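You operate a simulated robot arm through the tools that you are given. There is no shell and no other tool.

You are at the controls of a simulated robot arm. One attempt, no reset.

JOB
Tape-test the marked plate: stick the test tape on, roll it down, peel it off.
Fine: roll the bubbles out with the seam roller and stand it back; lay the peeled tape on the test bench. Set down upright: seam roller. What is to be rubbed or washed off counts as gone when no trace of it is left.

The check looks at the end state, three seconds after you hand in, the way a careful person would. Anything else that was tipped, shoved, dropped, spilled or broken makes it a failure.

ROBOT AND FRAMES
A 6-joint arm with a two-finger gripper, fixed in place. Base frame: the origin is at the foot of the arm, x ahead of it, y to its left, z up; the work surface is at about z = 760. Units: mm, rad, N and s.
Its first joint turns from -2.897 to 2.897 rad. Payload 2.45 kg.
The tool frame sits at the grasp point between the pads (the TCP): z along the fingers, y along the line on which they close. The tips reach 20 mm beyond it. Largest opening 140 mm; the body of the gripper starts 168 mm behind the TCP.
Orientation is that of the tool frame in the base frame, as [roll, pitch, yaw] about the fixed x, y, z axes, in that order (R = Rz(yaw) Ry(pitch) Rx(roll)). With the fingers straight down and closing along the base's y, the tool's x points along the base's -x, its y along +y and its z along -z.

CONTROLS
- The arm moves only by the tool move_arm. Its argument "rows" is a list of rows, each a list of 7 numbers: the shift along the base's x, y, z in mm, then the turn, a rotation vector about the base's x, y, z in rad, then the opening, from 0 (shut) to 1 (fully open). In form: [[tx, ty, tz, rx, ry, rz, claw], ...]. A call has 1 to 20 rows; each row is the pose to reach, as a shift and turn from the pose commanded when the call began. Each row takes 0.2 s and may step no farther than 50 mm and 0.15 rad from the row before; otherwise, or with a gripper value out of range, the whole call is refused. A pose out of reach is approached as far as the arm can. The call stops where the force on the tool passes 50 N (or 10 N more than at its start, if that is more) or the arm is blocked; 0.2 s more then pass. Each finger travels about 45 mm/s and halts on what it meets, pressing with about 38 N; the grip force reading is that of the motor and also rises with nothing between the fingers. The clock runs only during rows and for 0.2 s after the last one: add rows that repeat a pose to give the fingers time. The reply holds the time, the measured pose of the TCP, the force on the tool along the base axes, the opening and the grip force, in the units named above and with some noise, with the torque about the TCP (base axes, N m) and any sound that the robot's microphone picked up.
- Cameras (640 x 400 px; columns grow to the right, rows downward): "scene" is fixed at [45.6, 496.3, 1519.4]; the picture's right is [0.41, -0.91, 0.00], its down [-0.79, -0.35, -0.51] and it looks along [0.47, 0.21, -0.86] (base axes); focal length 368 px, centre (320, 200). "wrist" rides on the gripper at [78, 11, -209] in the tool frame; the picture's right is [-0.14, 0.99, 0.00], its down [-0.92, -0.13, -0.37] and it looks along [-0.36, -0.05, 0.93] (tool axes); focal length 280 px, centre (320, 200). There is no depth. A picture from a camera that has moved, and an enlarged one, comes with that camera's place and axes in the base frame and with its lens. The place of the scene camera against the robot may be out by one fixed shift of up to 12 mm in any direction.
- camera(camera): a new picture of that camera. No time passes.
- inspect(camera, box): a new picture of the part [left, top, right, bottom] of that camera's present view, enlarged. No time passes.
- hand_in(): hands the job in; it is judged then, once.

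Places have to be worked out from the pictures, the camera data and where the tool is seen. Open the gripper and draw the arm clear of the work before you hand the job in, unless the task says otherwise.

The tools are called after ">>>" by a JSON object that holds its "name" and its "arguments". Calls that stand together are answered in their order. move_arm: Moves the arm, as the interface text tells. Its arguments: {"type":"object","properties":{"rows":{"type":"array","items":{"type":"array","items":{"type":"number"}}}},"required":["rows"]} The other tools are called the same way: camera (camera) takes a picture; inspect (camera, box) takes an enlarged picture of a part of a camera's view; hand_in () hands the job in.

At the start:

```text
time: 0.0
ee_pos: [374.8, 587.5, 1113.6]
ee_rot: [3.141, 0.002, -3.14]
ft_force: [-0.4, 0.8, -0.7]
torque: [0.0, 0.02, -0.01]
grip_width: 139.7
grip_force: 0.0
```

scene: 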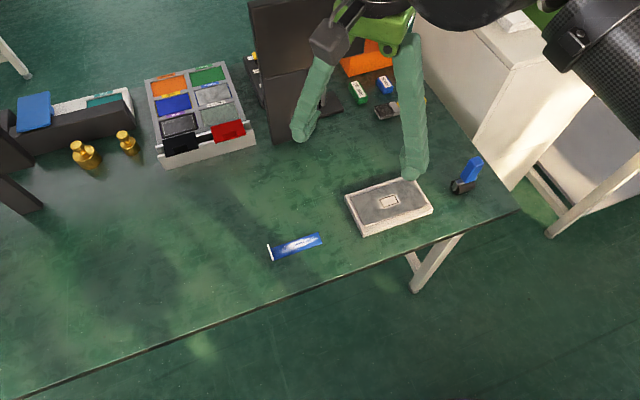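
wrist: 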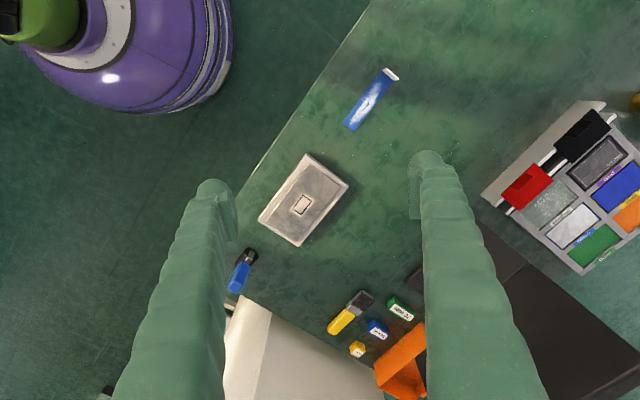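

I'll start by looking closely at the tape, plate and roller in both views before moving anything.

>>> {"name": "inspect", "arguments": {"camera": "scene", "box": [240, 140, 520, 315]}}

>>> {"name": "inspect", "arguments": {"camera": "wrist", "box": [220, 40, 460, 190]}}

>>> {"name": "inspect", "arguments": {"camera": "wrist", "box": [200, 180, 440, 380]}}

```text
2.29 times, centred on (380, 228) of scene
camera zoom: at [45.6, 496.3, 1519.4], right [0.41, -0.91, 0.0], down [-0.79, -0.35, -0.51], along [0.47, 0.21, -0.86], focal length 842 px, centre (183, 137)
```

zoom: 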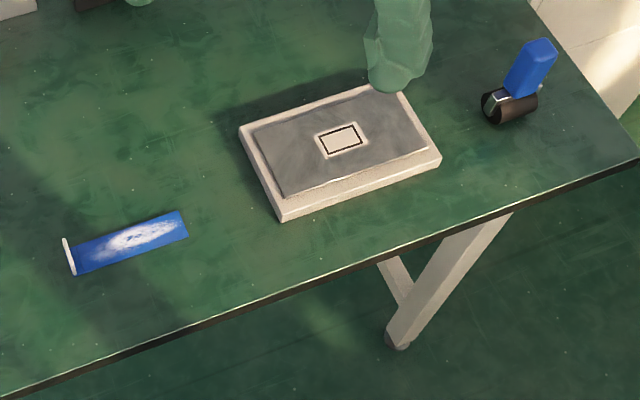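

```text
2.67 times, centred on (340, 115) of wrist
camera zoom: at [297.3, 598.5, 1322.5], right [0.14, 0.99, 0.0], down [0.92, -0.13, 0.37], along [0.37, -0.05, -0.93], focal length 748 px, centre (267, 427)
```

zoom: 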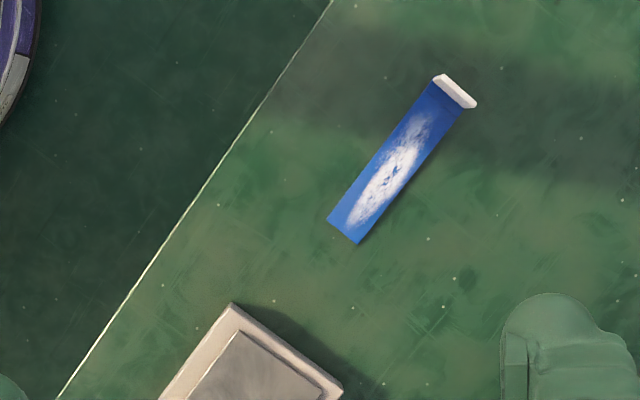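

```text
2.00 times, centred on (320, 280) of wrist
camera zoom: at [297.3, 598.5, 1322.5], right [0.14, 0.99, 0.0], down [0.92, -0.13, 0.37], along [0.37, -0.05, -0.93], focal length 561 px, centre (320, 40)
```

zoom: 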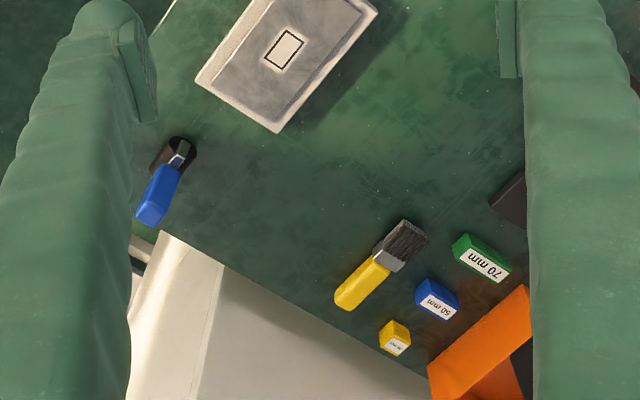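

The tape lies at about (294,731)→(377,645), aligned with the plate's long axis, and the plate's mark is near (515,529). The roller stands upright near (636,383). I'll move over the tape tab, turning the tool to match the tape, to look at it up close.

>>> {"name": "move_arm", "arguments": {"rows": [[0, 0, 0, 0, 0, -0.13, 1], [0, 30, -20, 0, 0, -0.26, 1], [-10, 60, -50, 0, 0, -0.39, 1], [-20, 80, -80, 0, 0, -0.52, 1], [-30, 100, -110, 0, 0, -0.65, 1], [-40, 110, -140, 0, 0, -0.75, 1], [-40, 110, -160, 0, 0, -0.8, 1], [-40, 110, -160, 0, 0, -0.8, 1]]}}

>>> {"name": "camera", "arguments": {"camera": "wrist"}}

>>> {"name": "camera", "arguments": {"camera": "scene"}}

```text
time: 1.8
ee_pos: [335.1, 698.4, 953.4]
ee_rot: [3.141, 0.003, 2.341]
ft_force: [-0.6, 0.3, 0.1]
torque: [-0.01, 0.0, -0.02]
grip_width: 139.7
grip_force: 0.0
```

```text
taken
camera wrist: at [288.0, 761.7, 1162.3], right [0.81, 0.59, 0.0], down [0.55, -0.75, 0.37], along [0.22, -0.3, -0.93], focal length 280 px, centre (320, 200)
```

wrist: 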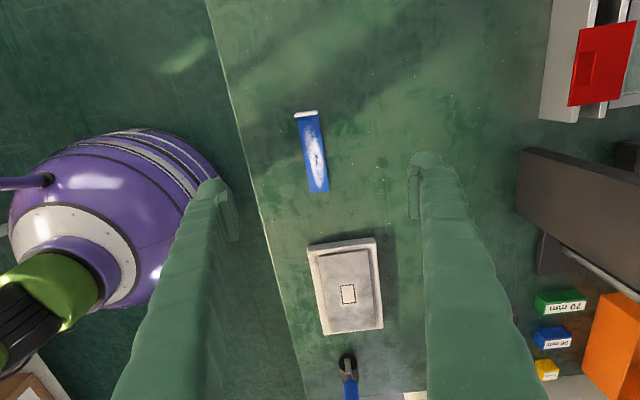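

```text
taken
```

scene: 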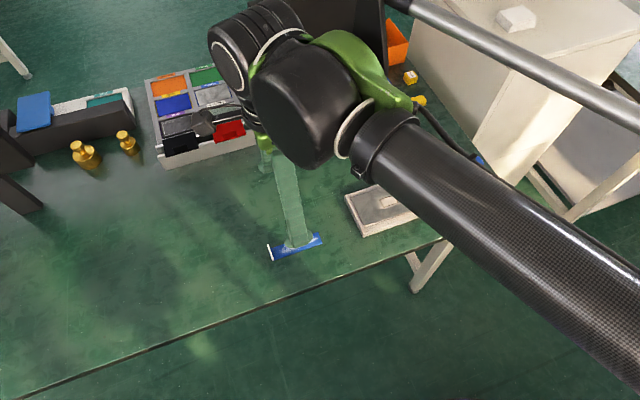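

The tape tab appears at about (291,725) and the tape end at (373,643), so the tool's closing line is already square to the strip. I'll come down over the tab for a closer look at its height.

>>> {"name": "move_arm", "arguments": {"rows": [[-15, 10, -30, 0, 0, 0, 1], [-30, 20, -60, 0, 0, 0, 1], [-44, 27, -85, 0, 0, 0, 1], [-44, 27, -85, 0, 0, 0, 1]]}}

>>> {"name": "camera", "arguments": {"camera": "wrist"}}

>>> {"name": "inspect", "arguments": {"camera": "wrist", "box": [240, 120, 400, 220]}}

>>> {"name": "inspect", "arguments": {"camera": "scene", "box": [240, 215, 352, 285]}}

```text
time: 2.8
ee_pos: [293.4, 724.7, 869.6]
ee_rot: [-3.141, 0.002, 2.339]
ft_force: [0.0, -0.5, 0.5]
torque: [0.03, -0.02, -0.02]
grip_width: 140.1
grip_force: 0.0
```

```text
taken
camera wrist: at [245.3, 788.6, 1078.1], right [0.81, 0.59, 0.0], down [0.55, -0.75, 0.37], along [0.22, -0.3, -0.93], focal length 280 px, centre (320, 200)
```

wrist: 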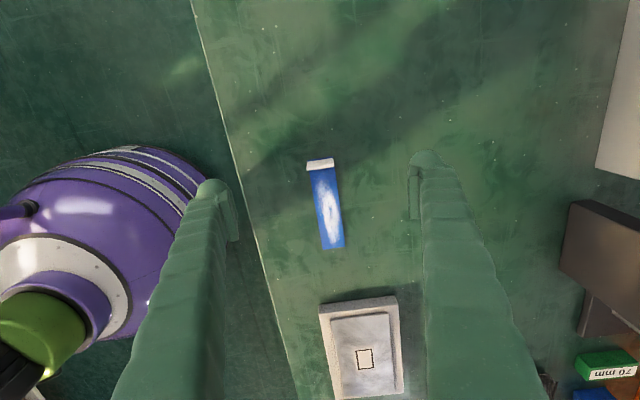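

```text
4.00 times, centred on (320, 170) of wrist
camera zoom: at [245.3, 788.6, 1078.1], right [0.81, 0.59, 0.0], down [0.55, -0.75, 0.37], along [0.22, -0.3, -0.93], focal length 1122 px, centre (320, 320)
```

zoom: 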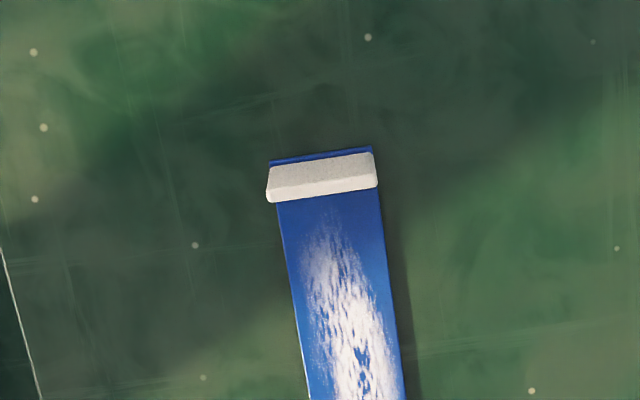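

```text
5.71 times, centred on (296, 250) of scene
camera zoom: at [45.6, 496.3, 1519.4], right [0.41, -0.91, 0.0], down [-0.79, -0.35, -0.51], along [0.47, 0.21, -0.86], focal length 2106 px, centre (457, -86)
```

zoom: 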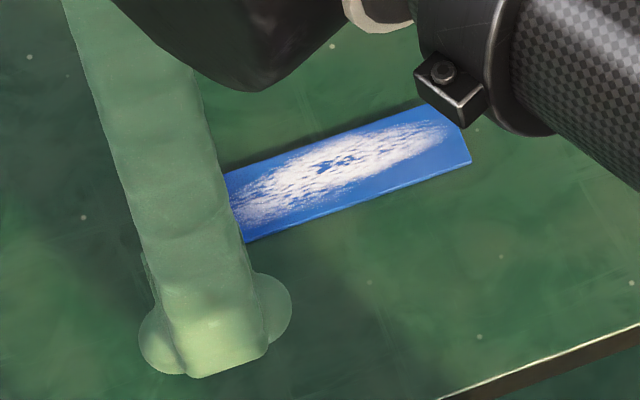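

The tab is a raised white bar across the end of the strip. I'll move over toward the roller and plate to see them up close; that also clears the scene camera's view of the tape.

>>> {"name": "move_arm", "arguments": {"rows": [[0, 0, 45, 0, 0, 0, 1], [15, -15, 85, 0, 0, 0, 1], [45, -45, 105, 0, 0, 0, 1], [75, -75, 120, 0, 0, 0, 1], [105, -105, 130, 0, 0, 0, 1], [138, -138, 130, 0, 0, 0, 1], [170, -170, 130, 0, 0, 0, 1], [202, -202, 130, 0, 0, 0, 1], [235, -235, 130, 0, 0, 0, 1], [265, -265, 130, 0, 0, 0, 1], [275, -275, 130, 0, 0, 0, 1], [275, -275, 130, 0, 0, 0, 1]]}}

>>> {"name": "camera", "arguments": {"camera": "wrist"}}

>>> {"name": "inspect", "arguments": {"camera": "scene", "box": [248, 220, 344, 280]}}

>>> {"name": "camera", "arguments": {"camera": "scene"}}

```text
time: 5.4
ee_pos: [567.1, 449.4, 998.0]
ee_rot: [-3.141, 0.0, 2.342]
ft_force: [0.8, -0.3, -0.5]
torque: [0.01, 0.02, 0.0]
grip_width: 140.1
grip_force: 0.1
```

```text
taken
camera wrist: at [519.7, 513.7, 1206.5], right [0.81, 0.59, 0.0], down [0.55, -0.75, 0.37], along [0.22, -0.3, -0.93], focal length 280 px, centre (320, 200)
```

wrist: 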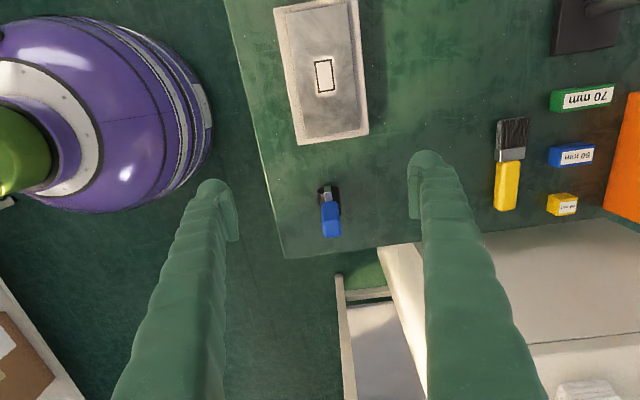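

```text
6.67 times, centred on (296, 250) of scene
camera zoom: at [45.6, 496.3, 1519.4], right [0.41, -0.91, 0.0], down [-0.79, -0.35, -0.51], along [0.47, 0.21, -0.86], focal length 2456 px, centre (480, -133)
```

zoom: 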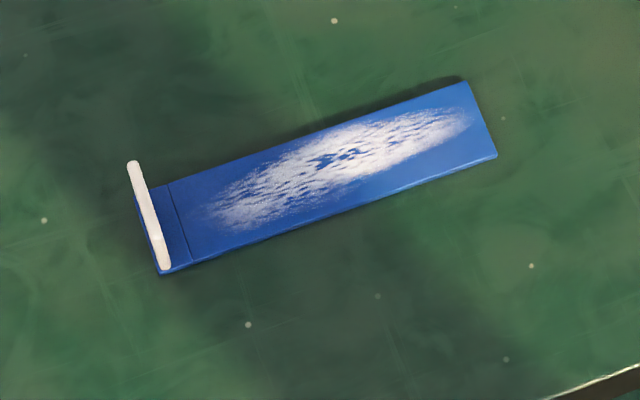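

```text
taken
```

scene: 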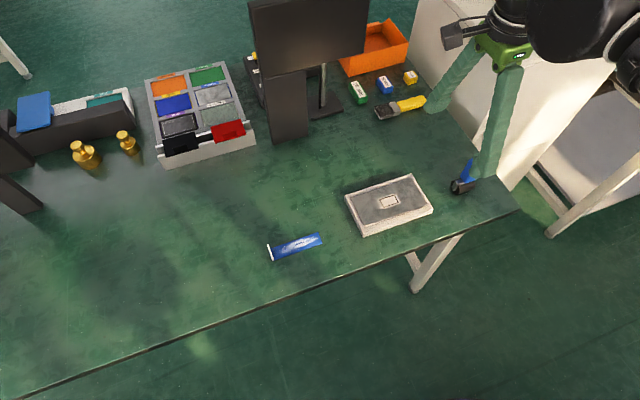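

The tape's tab is an upright fin about 20 mm tall, 30 mm wide and 4 mm thick. Now I'll zoom in on the roller and the plate.

>>> {"name": "inspect", "arguments": {"camera": "wrist", "box": [264, 160, 392, 240]}}

>>> {"name": "inspect", "arguments": {"camera": "wrist", "box": [240, 0, 400, 100]}}

>>> {"name": "inspect", "arguments": {"camera": "scene", "box": [416, 150, 512, 210]}}

>>> {"name": "inspect", "arguments": {"camera": "scene", "box": [330, 165, 450, 240]}}

```text
5.00 times, centred on (328, 200) of wrist
camera zoom: at [519.7, 513.7, 1206.5], right [0.81, 0.59, 0.0], down [0.55, -0.75, 0.37], along [0.22, -0.3, -0.93], focal length 1402 px, centre (280, 200)
```

zoom: 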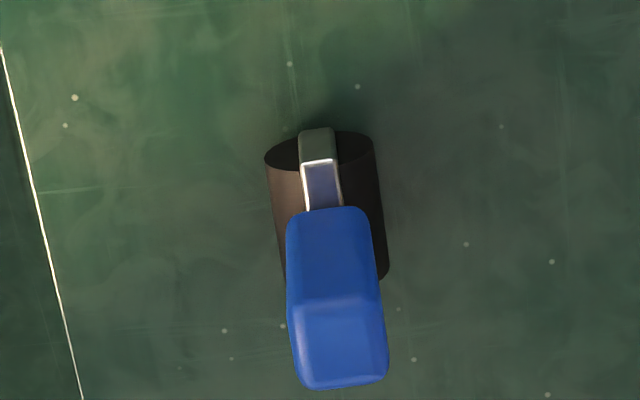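

```text
4.00 times, centred on (320, 50) of wrist
camera zoom: at [519.7, 513.7, 1206.5], right [0.81, 0.59, 0.0], down [0.55, -0.75, 0.37], along [0.22, -0.3, -0.93], focal length 1122 px, centre (320, 800)
```

zoom: 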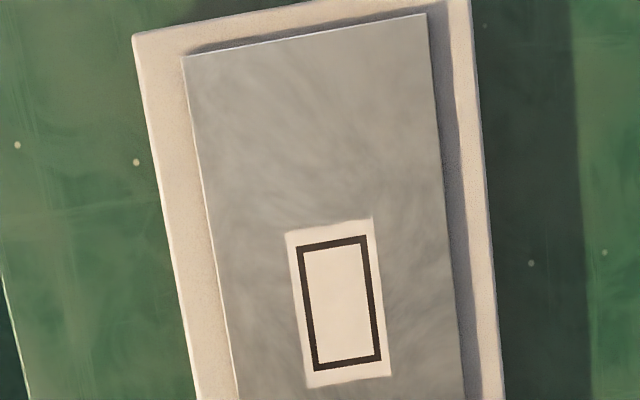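

```text
6.67 times, centred on (464, 180) of scene
camera zoom: at [45.6, 496.3, 1519.4], right [0.41, -0.91, 0.0], down [-0.79, -0.35, -0.51], along [0.47, 0.21, -0.86], focal length 2456 px, centre (-640, 333)
```

zoom: 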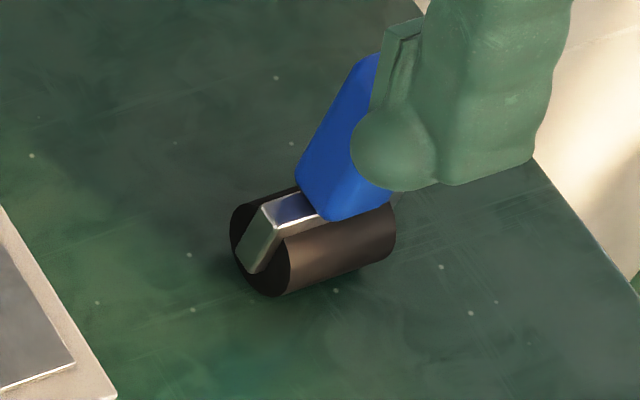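

```text
5.33 times, centred on (390, 202) of scene
camera zoom: at [45.6, 496.3, 1519.4], right [0.41, -0.91, 0.0], down [-0.79, -0.35, -0.51], along [0.47, 0.21, -0.86], focal length 1965 px, centre (-53, 187)
```

zoom: 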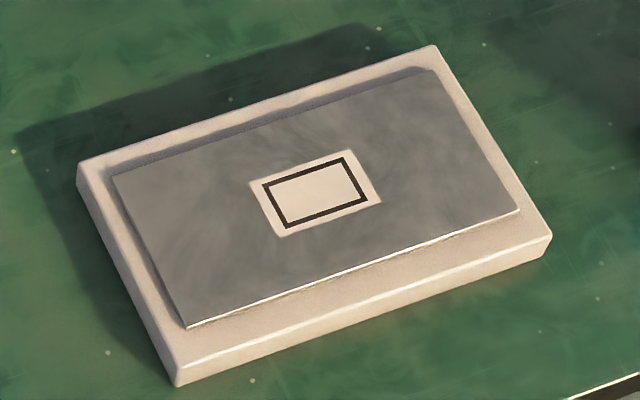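

The roller's wheel is a horizontal cylinder (about 34 mm across, 43 mm long, axis along the plate's long axis) with a vertical blue handle. The mark is near (514.7,531.7). I'll turn the tool 90° and go above the fin at about (291,726) so the fingers will close along the tape direction.

>>> {"name": "move_arm", "arguments": {"rows": [[-10, 10, 0, 0, 0, 0.14, 1], [-40, 40, 0, 0, 0, 0.28, 0.9], [-70, 70, 0, 0, 0, 0.42, 0.8], [-100, 100, 0, 0, 0, 0.56, 0.7], [-130, 130, 0, 0, 0, 0.7, 0.6], [-160, 160, -10, 0, 0, 0.84, 0.5], [-190, 190, -30, 0, 0, 0.98, 0.4], [-220, 220, -60, 0, 0, 1.12, 0.35], [-250, 250, -90, 0, 0, 1.26, 0.35], [-270, 272, -115, 0, 0, 1.4, 0.35], [-274.6, 276.5, -118, 0, 0, 1.5, 0.35], [-274.6, 276.5, -118, 0, 0, 1.585, 0.35], [-274.6, 276.5, -118, 0, 0, 1.585, 0.35], [-274.6, 276.5, -118, 0, 0, 1.585, 0.35]]}}

>>> {"name": "camera", "arguments": {"camera": "wrist"}}

>>> {"name": "inspect", "arguments": {"camera": "wrist", "box": [240, 130, 400, 230]}}

>>> {"name": "inspect", "arguments": {"camera": "scene", "box": [240, 200, 352, 270]}}

```text
refused: row 8 steps farther than a row can; nothing moved
```

```text
taken
camera wrist: at [519.7, 513.7, 1206.5], right [0.81, 0.59, 0.0], down [0.55, -0.75, 0.37], along [0.22, -0.3, -0.93], focal length 280 px, centre (320, 200)
```

wrist: 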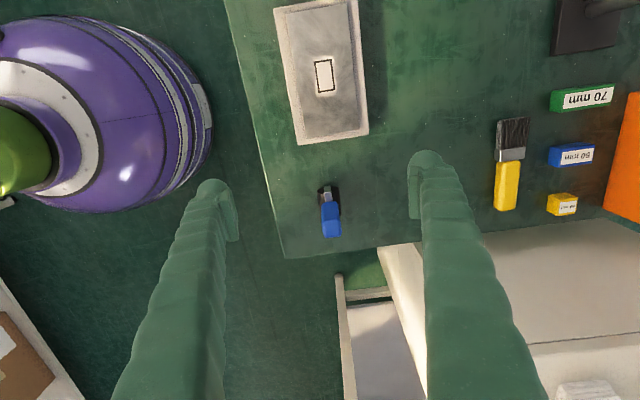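

```text
4.00 times, centred on (320, 180) of wrist
camera zoom: at [519.7, 513.7, 1206.5], right [0.81, 0.59, 0.0], down [0.55, -0.75, 0.37], along [0.22, -0.3, -0.93], focal length 1122 px, centre (320, 280)
```

zoom: 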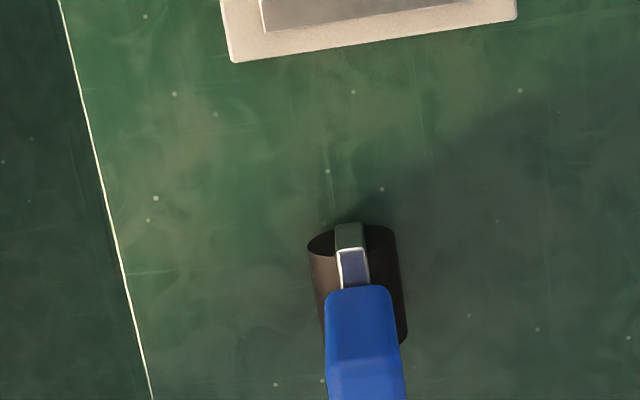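

```text
5.71 times, centred on (296, 235) of scene
camera zoom: at [45.6, 496.3, 1519.4], right [0.41, -0.91, 0.0], down [-0.79, -0.35, -0.51], along [0.47, 0.21, -0.86], focal length 2106 px, centre (457, 0)
```

zoom: 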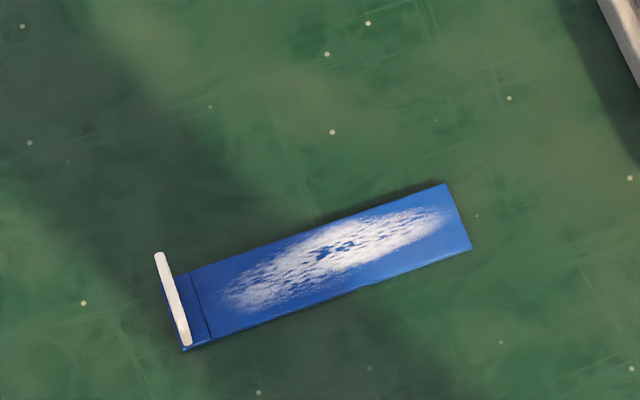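

The call was refused because one diagonal step was over 50 mm, and nothing moved. I'll send the same path again with shorter steps.

>>> {"name": "move_arm", "arguments": {"rows": [[-10, 10, 0, 0, 0, 0.14, 1], [-40, 40, 0, 0, 0, 0.28, 0.9], [-70, 70, 0, 0, 0, 0.42, 0.8], [-100, 100, 0, 0, 0, 0.56, 0.7], [-130, 130, 0, 0, 0, 0.7, 0.6], [-158, 158, -15, 0, 0, 0.84, 0.5], [-186, 186, -33, 0, 0, 0.98, 0.4], [-214, 214, -54, 0, 0, 1.12, 0.35], [-242, 242, -78, 0, 0, 1.26, 0.35], [-266, 268, -105, 0, 0, 1.4, 0.35], [-274.6, 276.5, -118, 0, 0, 1.5, 0.35], [-274.6, 276.5, -118, 0, 0, 1.585, 0.35], [-274.6, 276.5, -118, 0, 0, 1.585, 0.35], [-274.6, 276.5, -118, 0, 0, 1.585, 0.35]]}}

>>> {"name": "camera", "arguments": {"camera": "wrist"}}

>>> {"name": "inspect", "arguments": {"camera": "wrist", "box": [240, 130, 400, 230]}}

>>> {"name": "inspect", "arguments": {"camera": "scene", "box": [240, 200, 352, 270]}}

```text
time: 8.4
ee_pos: [292.3, 728.1, 881.1]
ee_rot: [-3.141, 0.002, -2.356]
ft_force: [-0.4, 0.7, -0.4]
torque: [-0.01, 0.02, 0.01]
grip_width: 49.1
grip_force: 0.0
```

```text
taken
camera wrist: at [228.8, 679.3, 1089.9], right [-0.6, 0.8, 0.0], down [0.74, 0.56, 0.37], along [0.29, 0.22, -0.93], focal length 280 px, centre (320, 200)
```

wrist: 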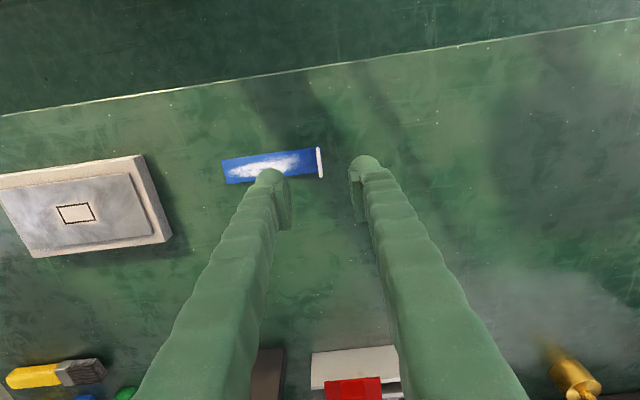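

```text
4.00 times, centred on (320, 180) of wrist
camera zoom: at [228.8, 679.3, 1089.9], right [-0.6, 0.8, 0.0], down [0.74, 0.56, 0.37], along [0.29, 0.22, -0.93], focal length 1122 px, centre (320, 280)
```

zoom: 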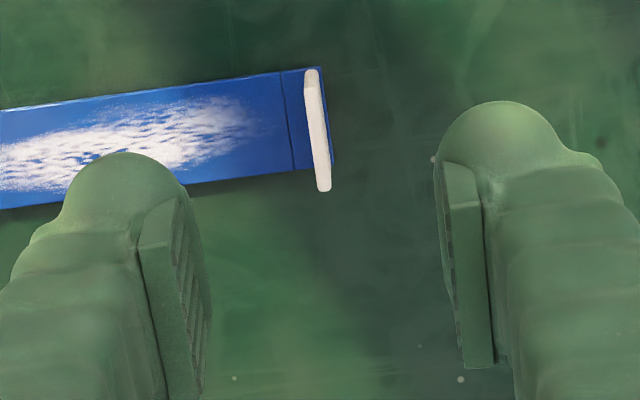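

```text
5.71 times, centred on (296, 235) of scene
camera zoom: at [45.6, 496.3, 1519.4], right [0.41, -0.91, 0.0], down [-0.79, -0.35, -0.51], along [0.47, 0.21, -0.86], focal length 2106 px, centre (457, 0)
```

zoom: 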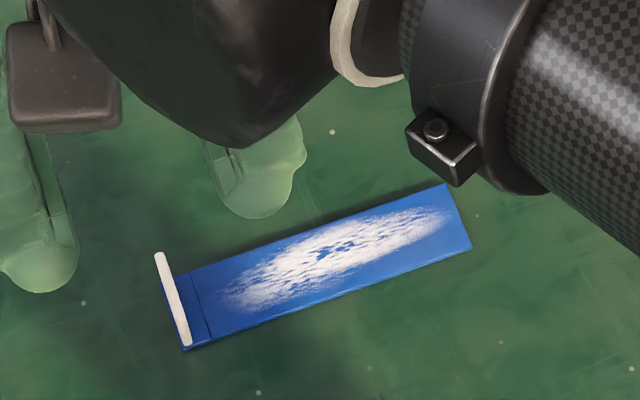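

The fin's centre measures (292,726.5) and the TCP is right above it at about (291.7,726.7). I'll descend until the tips sit a few mm above the strip, then close on the fin.

>>> {"name": "move_arm", "arguments": {"rows": [[0, 0, -30, 0, 0, 0, 0.35], [0, 0, -60, 0, 0, 0, 0.35], [0, 0, -80, 0, 0, 0, 0.35], [0, 0, -90, 0, 0, 0, 0.35], [0, 0, -94, 0, 0, 0, 0.35], [0, 0, -94, 0, 0, 0, 0.35]]}}

>>> {"name": "inspect", "arguments": {"camera": "wrist", "box": [220, 120, 420, 245]}}

```text
time: 9.8
ee_pos: [291.0, 724.3, 787.4]
ee_rot: [-3.141, 0.002, -2.356]
ft_force: [0.4, -0.6, 0.2]
torque: [0.02, 0.0, 0.03]
grip_width: 49.1
grip_force: 0.1
```

```text
3.20 times, centred on (320, 182) of wrist
camera zoom: at [228.2, 678.3, 995.2], right [-0.6, 0.8, 0.0], down [0.74, 0.56, 0.37], along [0.29, 0.22, -0.93], focal length 897 px, centre (320, 256)
```

zoom: 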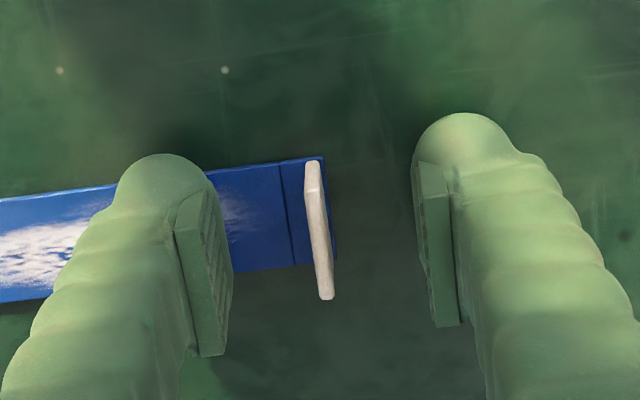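

The fin is centred between the pads. I'll close on it now.

>>> {"name": "move_arm", "arguments": {"rows": [[0, 0, 0, 0, 0, 0, 0.15], [0, 0, 0, 0, 0, 0, 0.05], [0, 0, 0, 0, 0, 0, 0], [0, 0, 0, 0, 0, 0, 0], [0, 0, 0, 0, 0, 0, 0]]}}

>>> {"name": "inspect", "arguments": {"camera": "wrist", "box": [220, 120, 420, 245]}}

```text
time: 11.0
ee_pos: [291.3, 725.0, 787.7]
ee_rot: [3.141, 0.001, -2.356]
ft_force: [-0.1, -0.5, -1.0]
torque: [0.03, -0.01, 0.0]
grip_width: 6.0
grip_force: 30.4
```

```text
3.20 times, centred on (320, 182) of wrist
camera zoom: at [228.2, 678.3, 995.3], right [-0.6, 0.8, 0.0], down [0.74, 0.56, 0.37], along [0.29, 0.22, -0.93], focal length 897 px, centre (320, 256)
```

zoom: 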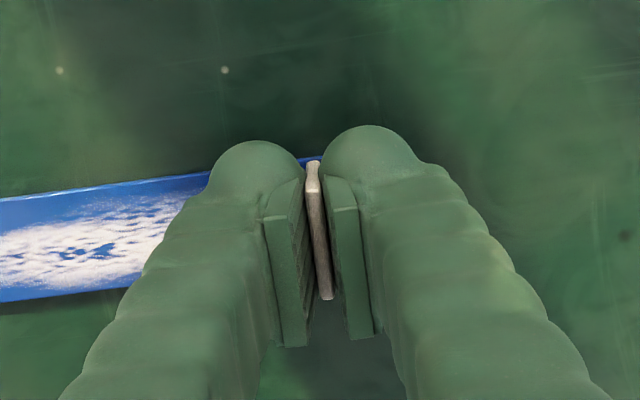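

The fingers stopped at 6 mm with 30 N, so the fin is gripped. I'll lift straight up and check how the tape hangs.

>>> {"name": "move_arm", "arguments": {"rows": [[0, 0, 4, 0, 0, 0, 0], [0, 0, 15, 0, 0, 0, 0], [0, 0, 40, 0, 0, 0, 0], [0, 0, 70, 0, 0, 0, 0], [0, 0, 90, 0, 0, 0, 0], [0, 0, 90, 0, 0, 0, 0]]}}

>>> {"name": "camera", "arguments": {"camera": "wrist"}}

>>> {"name": "camera", "arguments": {"camera": "scene"}}

>>> {"name": "inspect", "arguments": {"camera": "scene", "box": [240, 190, 368, 270]}}

```text
time: 12.4
ee_pos: [291.7, 724.5, 876.6]
ee_rot: [3.14, 0.003, -2.359]
ft_force: [-0.2, 0.2, -0.2]
torque: [0.03, -0.02, 0.01]
grip_width: 6.2
grip_force: 30.8
```

```text
taken
camera wrist: at [228.6, 678.1, 1085.8], right [-0.6, 0.8, 0.0], down [0.74, 0.56, 0.37], along [0.29, 0.22, -0.93], focal length 280 px, centre (320, 200)
```

wrist: 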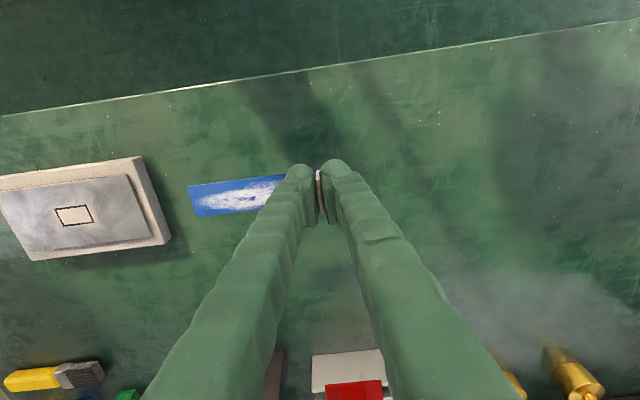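

```text
taken
```

scene: 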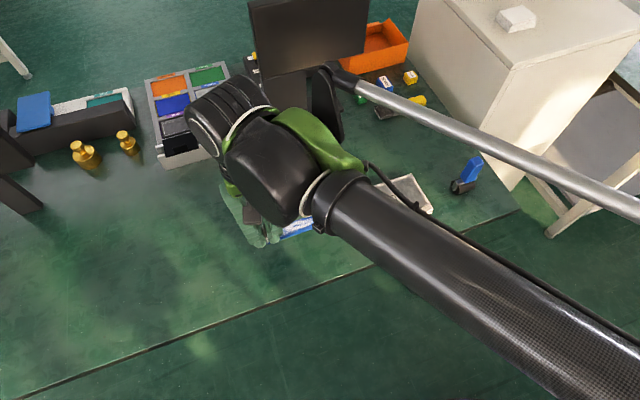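

```text
5.00 times, centred on (304, 230) of scene
camera zoom: at [45.6, 496.3, 1519.4], right [0.41, -0.91, 0.0], down [-0.79, -0.35, -0.51], along [0.47, 0.21, -0.86], focal length 1842 px, centre (400, 50)
```

zoom: 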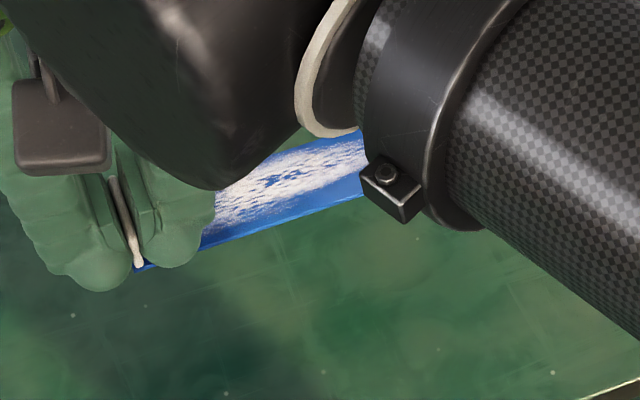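

The tape lifted level and rigid with the gripper, its free end near (374,643). I'll carry it over the plate, with the fin planned at about (471,575.5) so the strip's middle lands on the mark.

>>> {"name": "move_arm", "arguments": {"rows": [[20, -17, 0, 0, 0, 0, 0], [50, -42, 0, 0, 0, 0, 0], [80, -67, 0, 0, 0, 0, 0], [110, -92, 0, 0, 0, 0, 0], [140, -117, 0, 0, 0, 0, 0], [165, -138, 0, 0, 0, 0, 0], [179.7, -150.5, 0, 0, 0, 0, 0], [179.7, -150.5, -10, 0, 0, 0, 0], [179.7, -150.5, -10, 0, 0, 0, 0]]}}

>>> {"name": "camera", "arguments": {"camera": "wrist"}}

>>> {"name": "camera", "arguments": {"camera": "scene"}}

>>> {"name": "inspect", "arguments": {"camera": "wrist", "box": [100, 120, 356, 280]}}

```text
time: 14.4
ee_pos: [472.6, 575.6, 865.2]
ee_rot: [3.141, 0.001, -2.357]
ft_force: [0.2, -0.5, -0.3]
torque: [-0.02, 0.04, 0.01]
grip_width: 6.0
grip_force: 30.8
```

```text
taken
camera wrist: at [409.0, 528.3, 1074.6], right [-0.6, 0.8, 0.0], down [0.74, 0.56, 0.37], along [0.29, 0.22, -0.93], focal length 280 px, centre (320, 200)
```

wrist: 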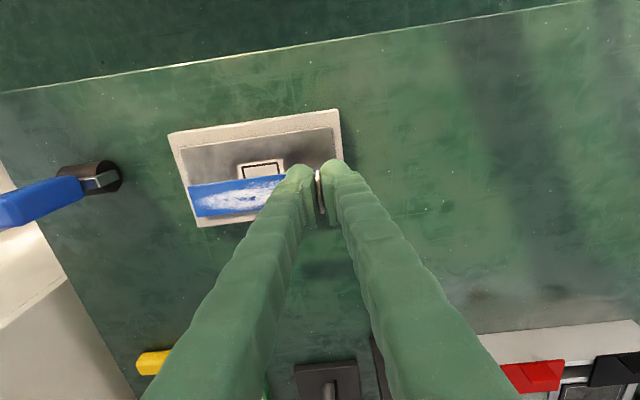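

```text
taken
```

scene: 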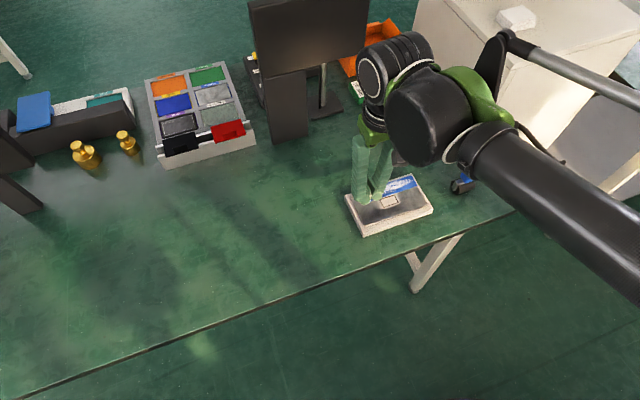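

```text
2.50 times, centred on (228, 200) of wrist
camera zoom: at [409.0, 528.3, 1074.6], right [-0.6, 0.8, 0.0], down [0.74, 0.56, 0.37], along [0.29, 0.22, -0.93], focal length 701 px, centre (550, 200)
```

zoom: 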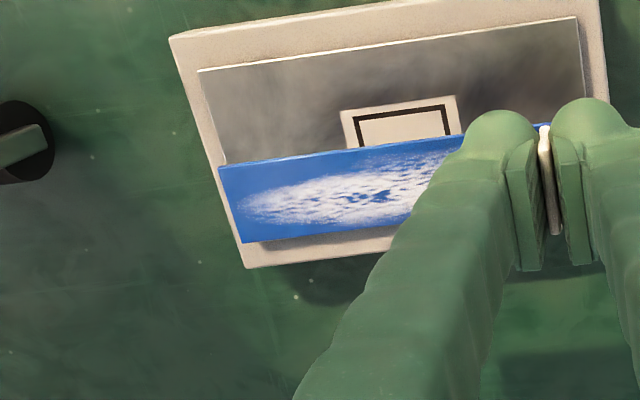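

The tape is level and lined up within about 1 mm sideways of the mark, so I'll correct that. I'll lower it to a few mm above the plate and check again.

>>> {"name": "move_arm", "arguments": {"rows": [[-0.7, -0.7, -15, 0, 0, 0, 0], [-0.7, -0.7, -30, 0, 0, 0, 0], [-0.7, -0.7, -40, 0, 0, 0, 0], [-0.7, -0.7, -46, 0, 0, 0, 0], [-0.7, -0.7, -46, 0, 0, 0, 0]]}}

>>> {"name": "camera", "arguments": {"camera": "wrist"}}

>>> {"name": "inspect", "arguments": {"camera": "wrist", "box": [120, 100, 376, 260]}}

>>> {"name": "inspect", "arguments": {"camera": "scene", "box": [330, 165, 450, 240]}}

```text
time: 15.6
ee_pos: [472.3, 573.6, 821.2]
ee_rot: [3.141, 0.001, -2.358]
ft_force: [-0.4, 0.4, -0.1]
torque: [-0.01, -0.01, 0.0]
grip_width: 6.1
grip_force: 29.9
```

```text
taken
camera wrist: at [408.6, 526.7, 1029.1], right [-0.6, 0.8, 0.0], down [0.74, 0.56, 0.37], along [0.29, 0.22, -0.93], focal length 280 px, centre (320, 200)
```

wrist: 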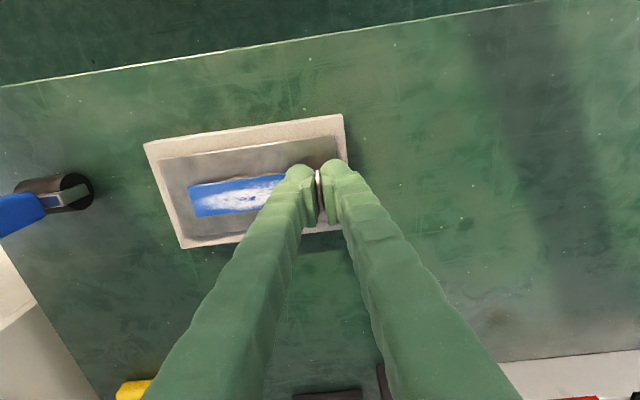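

```text
2.50 times, centred on (248, 180) of wrist
camera zoom: at [408.6, 526.7, 1029.1], right [-0.6, 0.8, 0.0], down [0.74, 0.56, 0.37], along [0.29, 0.22, -0.93], focal length 701 px, centre (500, 250)
```

zoom: 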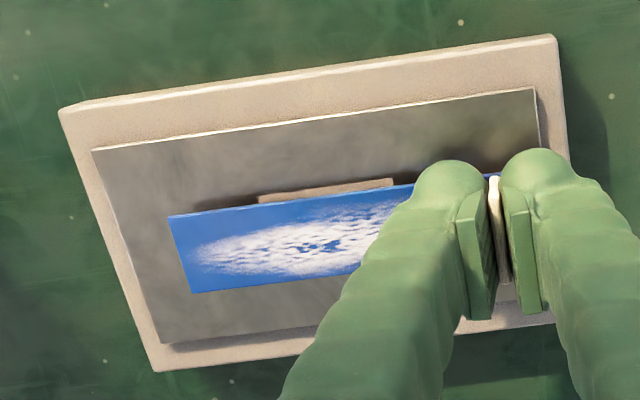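

```text
5.33 times, centred on (390, 202) of scene
camera zoom: at [45.6, 496.3, 1519.4], right [0.41, -0.91, 0.0], down [-0.79, -0.35, -0.51], along [0.47, 0.21, -0.86], focal length 1965 px, centre (-53, 187)
```

zoom: 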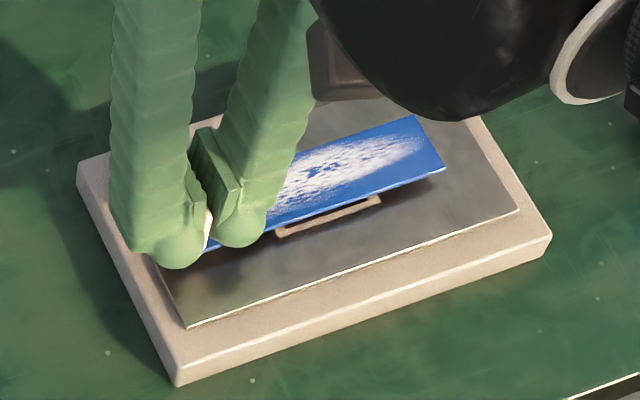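

The tape is over the mark and aligned, still some mm above the plate. I'll lower in small steps and watch the force.

>>> {"name": "move_arm", "arguments": {"rows": [[0, 0, -2, 0, 0, 0, 0], [0, 0, -4, 0, 0, 0, 0], [0, 0, -4, 0, 0, 0, 0]]}}

>>> {"name": "inspect", "arguments": {"camera": "scene", "box": [330, 165, 450, 240]}}

>>> {"name": "inspect", "arguments": {"camera": "wrist", "box": [120, 100, 376, 260]}}

```text
time: 16.4
ee_pos: [472.0, 574.7, 817.6]
ee_rot: [3.141, 0.001, -2.357]
ft_force: [-0.1, 0.3, 0.0]
torque: [-0.02, -0.02, 0.0]
grip_width: 5.9
grip_force: 30.6
```

```text
5.33 times, centred on (390, 202) of scene
camera zoom: at [45.6, 496.3, 1519.4], right [0.41, -0.91, 0.0], down [-0.79, -0.35, -0.51], along [0.47, 0.21, -0.86], focal length 1965 px, centre (-53, 187)
```

zoom: 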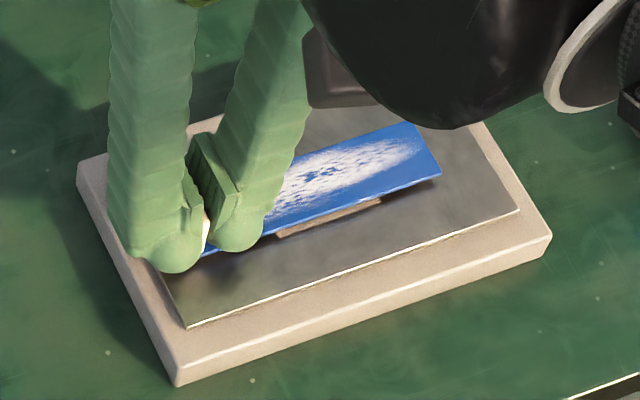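

```text
2.50 times, centred on (248, 180) of wrist
camera zoom: at [408.4, 527.2, 1025.2], right [-0.6, 0.8, 0.0], down [0.74, 0.56, 0.37], along [0.29, 0.22, -0.93], focal length 701 px, centre (500, 250)
```

zoom: 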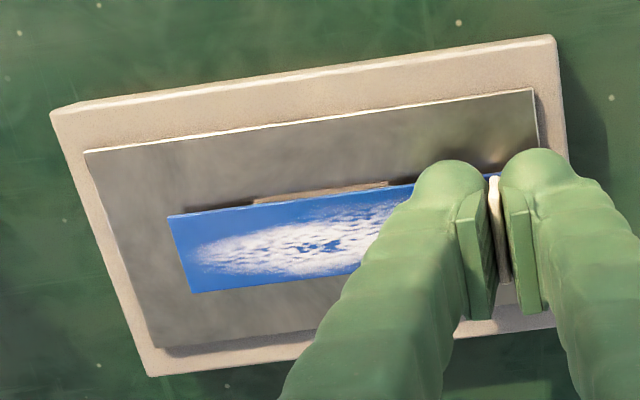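

No contact yet and the remaining gap looks like several mm. I'll keep lowering in small steps.

>>> {"name": "move_arm", "arguments": {"rows": [[0, 0, -1, 0, 0, 0, 0], [0, 0, -2, 0, 0, 0, 0], [0, 0, -2, 0, 0, 0, 0]]}}

>>> {"name": "inspect", "arguments": {"camera": "scene", "box": [330, 165, 450, 240]}}

```text
time: 17.2
ee_pos: [471.5, 574.2, 815.6]
ee_rot: [3.14, 0.001, -2.356]
ft_force: [0.7, -0.5, -0.1]
torque: [-0.03, 0.0, 0.01]
grip_width: 6.2
grip_force: 30.6
```

```text
5.33 times, centred on (390, 202) of scene
camera zoom: at [45.6, 496.3, 1519.4], right [0.41, -0.91, 0.0], down [-0.79, -0.35, -0.51], along [0.47, 0.21, -0.86], focal length 1965 px, centre (-53, 187)
```

zoom: 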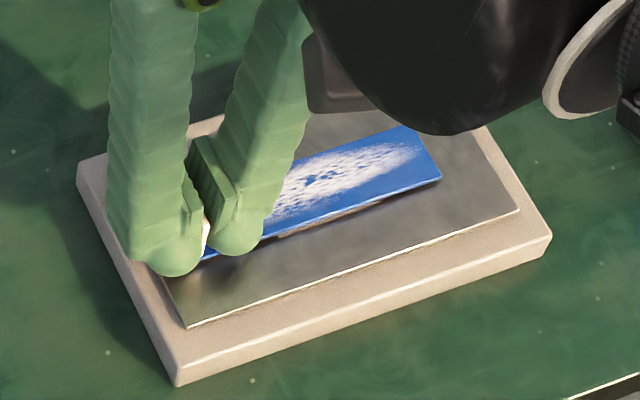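

The patch is nearly covered and the shadow gap is closing to about 3 mm. I'll take smaller steps now.

>>> {"name": "move_arm", "arguments": {"rows": [[0, 0, -0.7, 0, 0, 0, 0], [0, 0, -1.5, 0, 0, 0, 0], [0, 0, -1.5, 0, 0, 0, 0]]}}

>>> {"name": "inspect", "arguments": {"camera": "scene", "box": [330, 165, 450, 240]}}

>>> {"name": "inspect", "arguments": {"camera": "wrist", "box": [120, 100, 376, 260]}}

```text
time: 18.0
ee_pos: [471.9, 574.2, 814.0]
ee_rot: [3.141, 0.001, -2.357]
ft_force: [0.6, -0.1, 0.4]
torque: [0.02, 0.02, -0.01]
grip_width: 5.9
grip_force: 30.5
```

```text
5.33 times, centred on (390, 202) of scene
camera zoom: at [45.6, 496.3, 1519.4], right [0.41, -0.91, 0.0], down [-0.79, -0.35, -0.51], along [0.47, 0.21, -0.86], focal length 1965 px, centre (-53, 187)
```

zoom: 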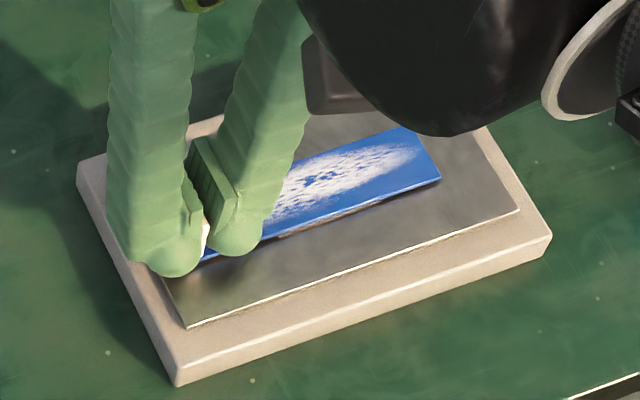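

```text
2.50 times, centred on (248, 180) of wrist
camera zoom: at [407.8, 527.0, 1022.6], right [-0.6, 0.8, 0.0], down [0.74, 0.56, 0.37], along [0.29, 0.22, -0.93], focal length 701 px, centre (500, 250)
```

zoom: 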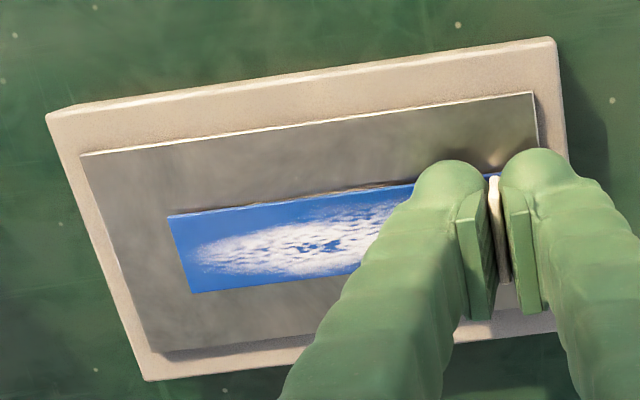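

Only a sliver of the patch is visible now and there is still no contact force. I'll go down another millimetre at a time.

>>> {"name": "move_arm", "arguments": {"rows": [[0, 0, -0.5, 0, 0, 0, 0], [0, 0, -1.0, 0, 0, 0, 0], [0, 0, -1.0, 0, 0, 0, 0]]}}

>>> {"name": "inspect", "arguments": {"camera": "scene", "box": [360, 180, 424, 220]}}

```text
time: 18.8
ee_pos: [471.9, 574.6, 812.8]
ee_rot: [-3.141, 0.002, -2.357]
ft_force: [0.4, -0.5, -0.5]
torque: [0.01, -0.02, 0.01]
grip_width: 6.1
grip_force: 30.5
```

```text
10.00 times, centred on (392, 200) of scene
camera zoom: at [45.6, 496.3, 1519.4], right [0.41, -0.91, 0.0], down [-0.79, -0.35, -0.51], along [0.47, 0.21, -0.86], focal length 3685 px, centre (-400, 200)
```

zoom: 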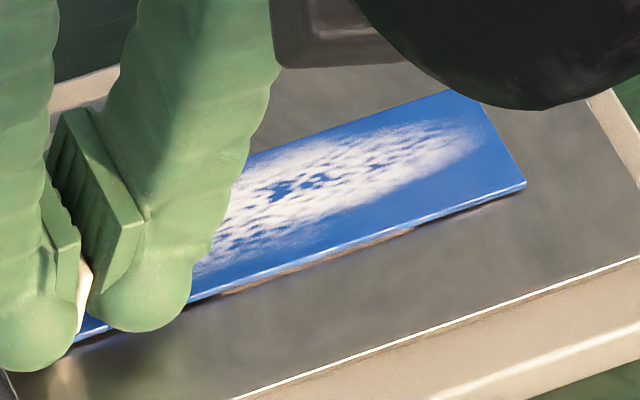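

There is still a thin sliver, perhaps 1–2 mm. I'll step down again.

>>> {"name": "move_arm", "arguments": {"rows": [[0, 0, -0.5, 0, 0, 0, 0], [0, 0, -1.0, 0, 0, 0, 0], [0, 0, -1.0, 0, 0, 0, 0]]}}

>>> {"name": "inspect", "arguments": {"camera": "scene", "box": [360, 180, 424, 220]}}

```text
time: 19.6
ee_pos: [470.5, 574.9, 810.7]
ee_rot: [3.141, 0.001, -2.358]
ft_force: [0.5, 0.1, -0.6]
torque: [-0.02, -0.02, 0.0]
grip_width: 5.9
grip_force: 30.5
```

```text
10.00 times, centred on (392, 200) of scene
camera zoom: at [45.6, 496.3, 1519.4], right [0.41, -0.91, 0.0], down [-0.79, -0.35, -0.51], along [0.47, 0.21, -0.86], focal length 3685 px, centre (-400, 200)
```

zoom: 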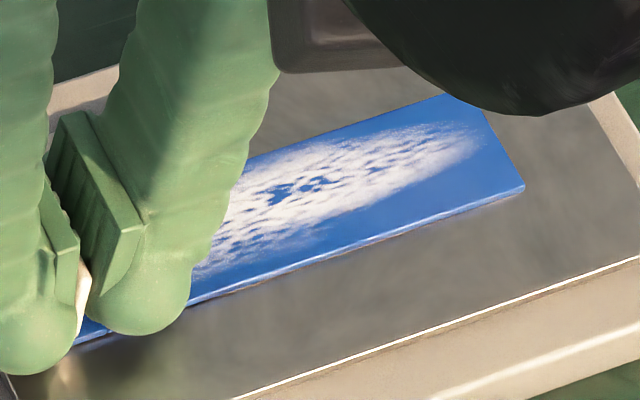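

The patch is now hidden and the shadow is almost gone. I'll keep lowering until the force shows contact.

>>> {"name": "move_arm", "arguments": {"rows": [[0, 0, -0.5, 0, 0, 0, 0], [0, 0, -1.0, 0, 0, 0, 0], [0, 0, -1.0, 0, 0, 0, 0]]}}

>>> {"name": "inspect", "arguments": {"camera": "scene", "box": [360, 180, 424, 220]}}

```text
time: 20.4
ee_pos: [469.8, 574.9, 809.4]
ee_rot: [3.141, 0.004, -2.359]
ft_force: [1.6, 0.9, 12.0]
torque: [0.04, -0.05, 0.01]
grip_width: 5.8
grip_force: 30.2
```

```text
10.00 times, centred on (392, 200) of scene
camera zoom: at [45.6, 496.3, 1519.4], right [0.41, -0.91, 0.0], down [-0.79, -0.35, -0.51], along [0.47, 0.21, -0.86], focal length 3685 px, centre (-400, 200)
```

zoom: 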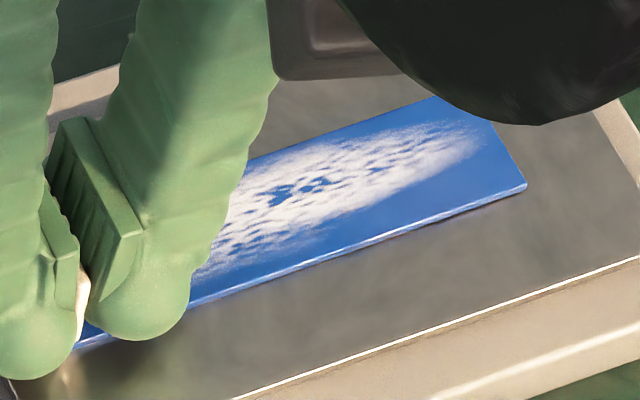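

The reading shows 12 N upward, so the tape is down on the plate. I'll hold briefly, then open the fingers and raise.

>>> {"name": "move_arm", "arguments": {"rows": [[0, 0, 0, 0, 0, 0, 0], [0, 0, 0, 0, 0, 0, 0], [0, 0, 0, 0, 0, 0, 0.1], [0, 0, 0, 0, 0, 0, 0.2], [0, 0, 0, 0, 0, 0, 0.3], [0, 0, 0, 0, 0, 0, 0.3]]}}

>>> {"name": "inspect", "arguments": {"camera": "wrist", "box": [120, 100, 376, 260]}}

>>> {"name": "inspect", "arguments": {"camera": "scene", "box": [360, 180, 424, 220]}}

```text
time: 21.8
ee_pos: [471.3, 574.5, 810.9]
ee_rot: [3.141, 0.003, -2.356]
ft_force: [0.6, 0.0, -0.7]
torque: [0.0, 0.02, 0.03]
grip_width: 41.8
grip_force: 0.1
```

```text
2.50 times, centred on (248, 180) of wrist
camera zoom: at [407.6, 526.8, 1018.4], right [-0.6, 0.8, 0.0], down [0.74, 0.56, 0.37], along [0.29, 0.22, -0.93], focal length 701 px, centre (500, 250)
```

zoom: 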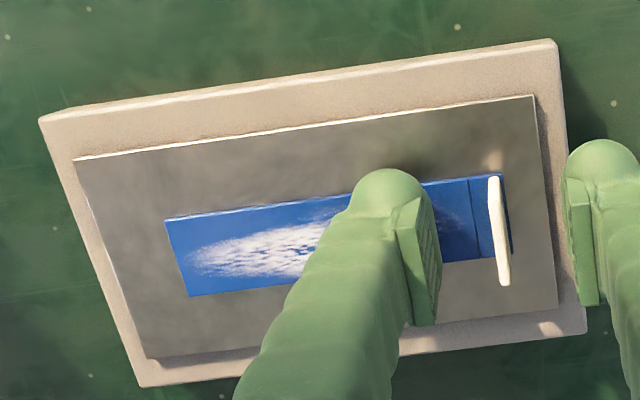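

```text
10.00 times, centred on (392, 200) of scene
camera zoom: at [45.6, 496.3, 1519.4], right [0.41, -0.91, 0.0], down [-0.79, -0.35, -0.51], along [0.47, 0.21, -0.86], focal length 3685 px, centre (-400, 200)
```

zoom: 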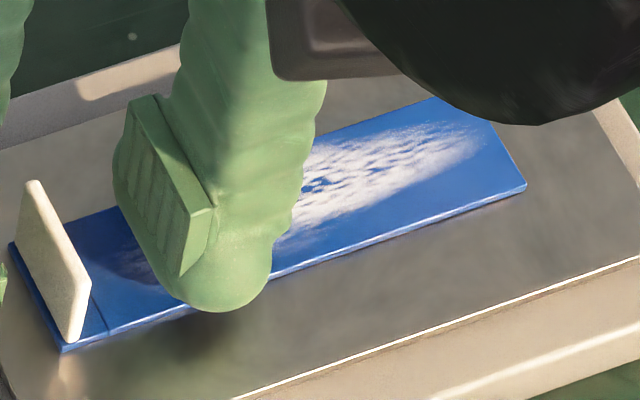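

The tape lies flat over the patch with the fin upright. I'll raise straight up and check its position on the plate before fetching the roller.

>>> {"name": "move_arm", "arguments": {"rows": [[0, 0, 10, 0, 0, 0, 0.3], [0, 0, 40, 0, 0, 0, 0.3], [0, 0, 80, 0, 0, 0, 0.4], [10, -10, 120, 0, 0, 0, 0.5], [25, -25, 155, 0, 0, 0, 0.6], [40, -40, 170, 0, 0, 0, 0.6], [40, -40, 170, 0, 0, 0, 0.6]]}}

>>> {"name": "camera", "arguments": {"camera": "wrist"}}

>>> {"name": "inspect", "arguments": {"camera": "scene", "box": [330, 165, 450, 240]}}

```text
time: 23.4
ee_pos: [511.1, 533.0, 980.5]
ee_rot: [-3.141, 0.001, -2.356]
ft_force: [0.2, 0.1, -0.1]
torque: [-0.01, -0.02, 0.01]
grip_width: 84.3
grip_force: 0.1
```

```text
taken
camera wrist: at [446.3, 486.6, 1189.1], right [-0.6, 0.8, 0.0], down [0.74, 0.56, 0.37], along [0.29, 0.22, -0.93], focal length 280 px, centre (320, 200)
```

wrist: 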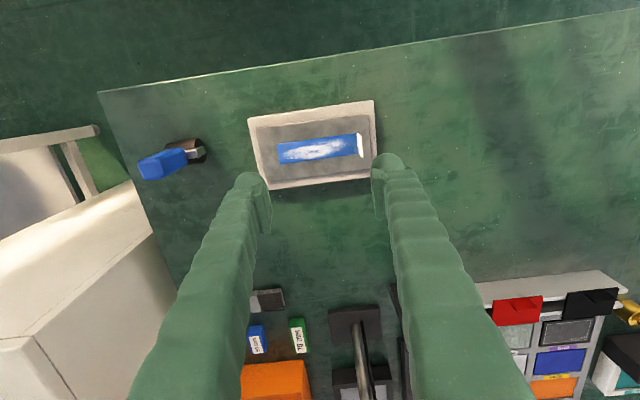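

```text
5.33 times, centred on (390, 202) of scene
camera zoom: at [45.6, 496.3, 1519.4], right [0.41, -0.91, 0.0], down [-0.79, -0.35, -0.51], along [0.47, 0.21, -0.86], focal length 1965 px, centre (-53, 187)
```

zoom: 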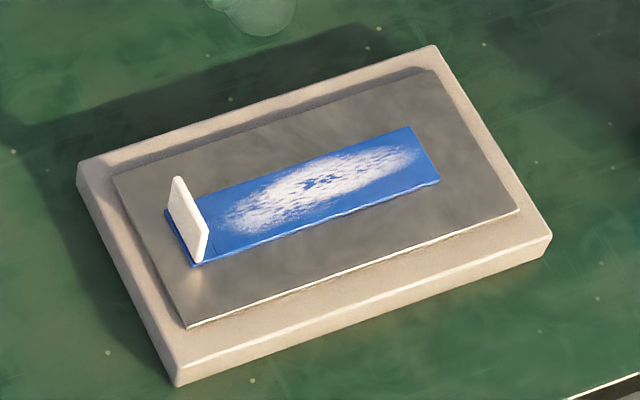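

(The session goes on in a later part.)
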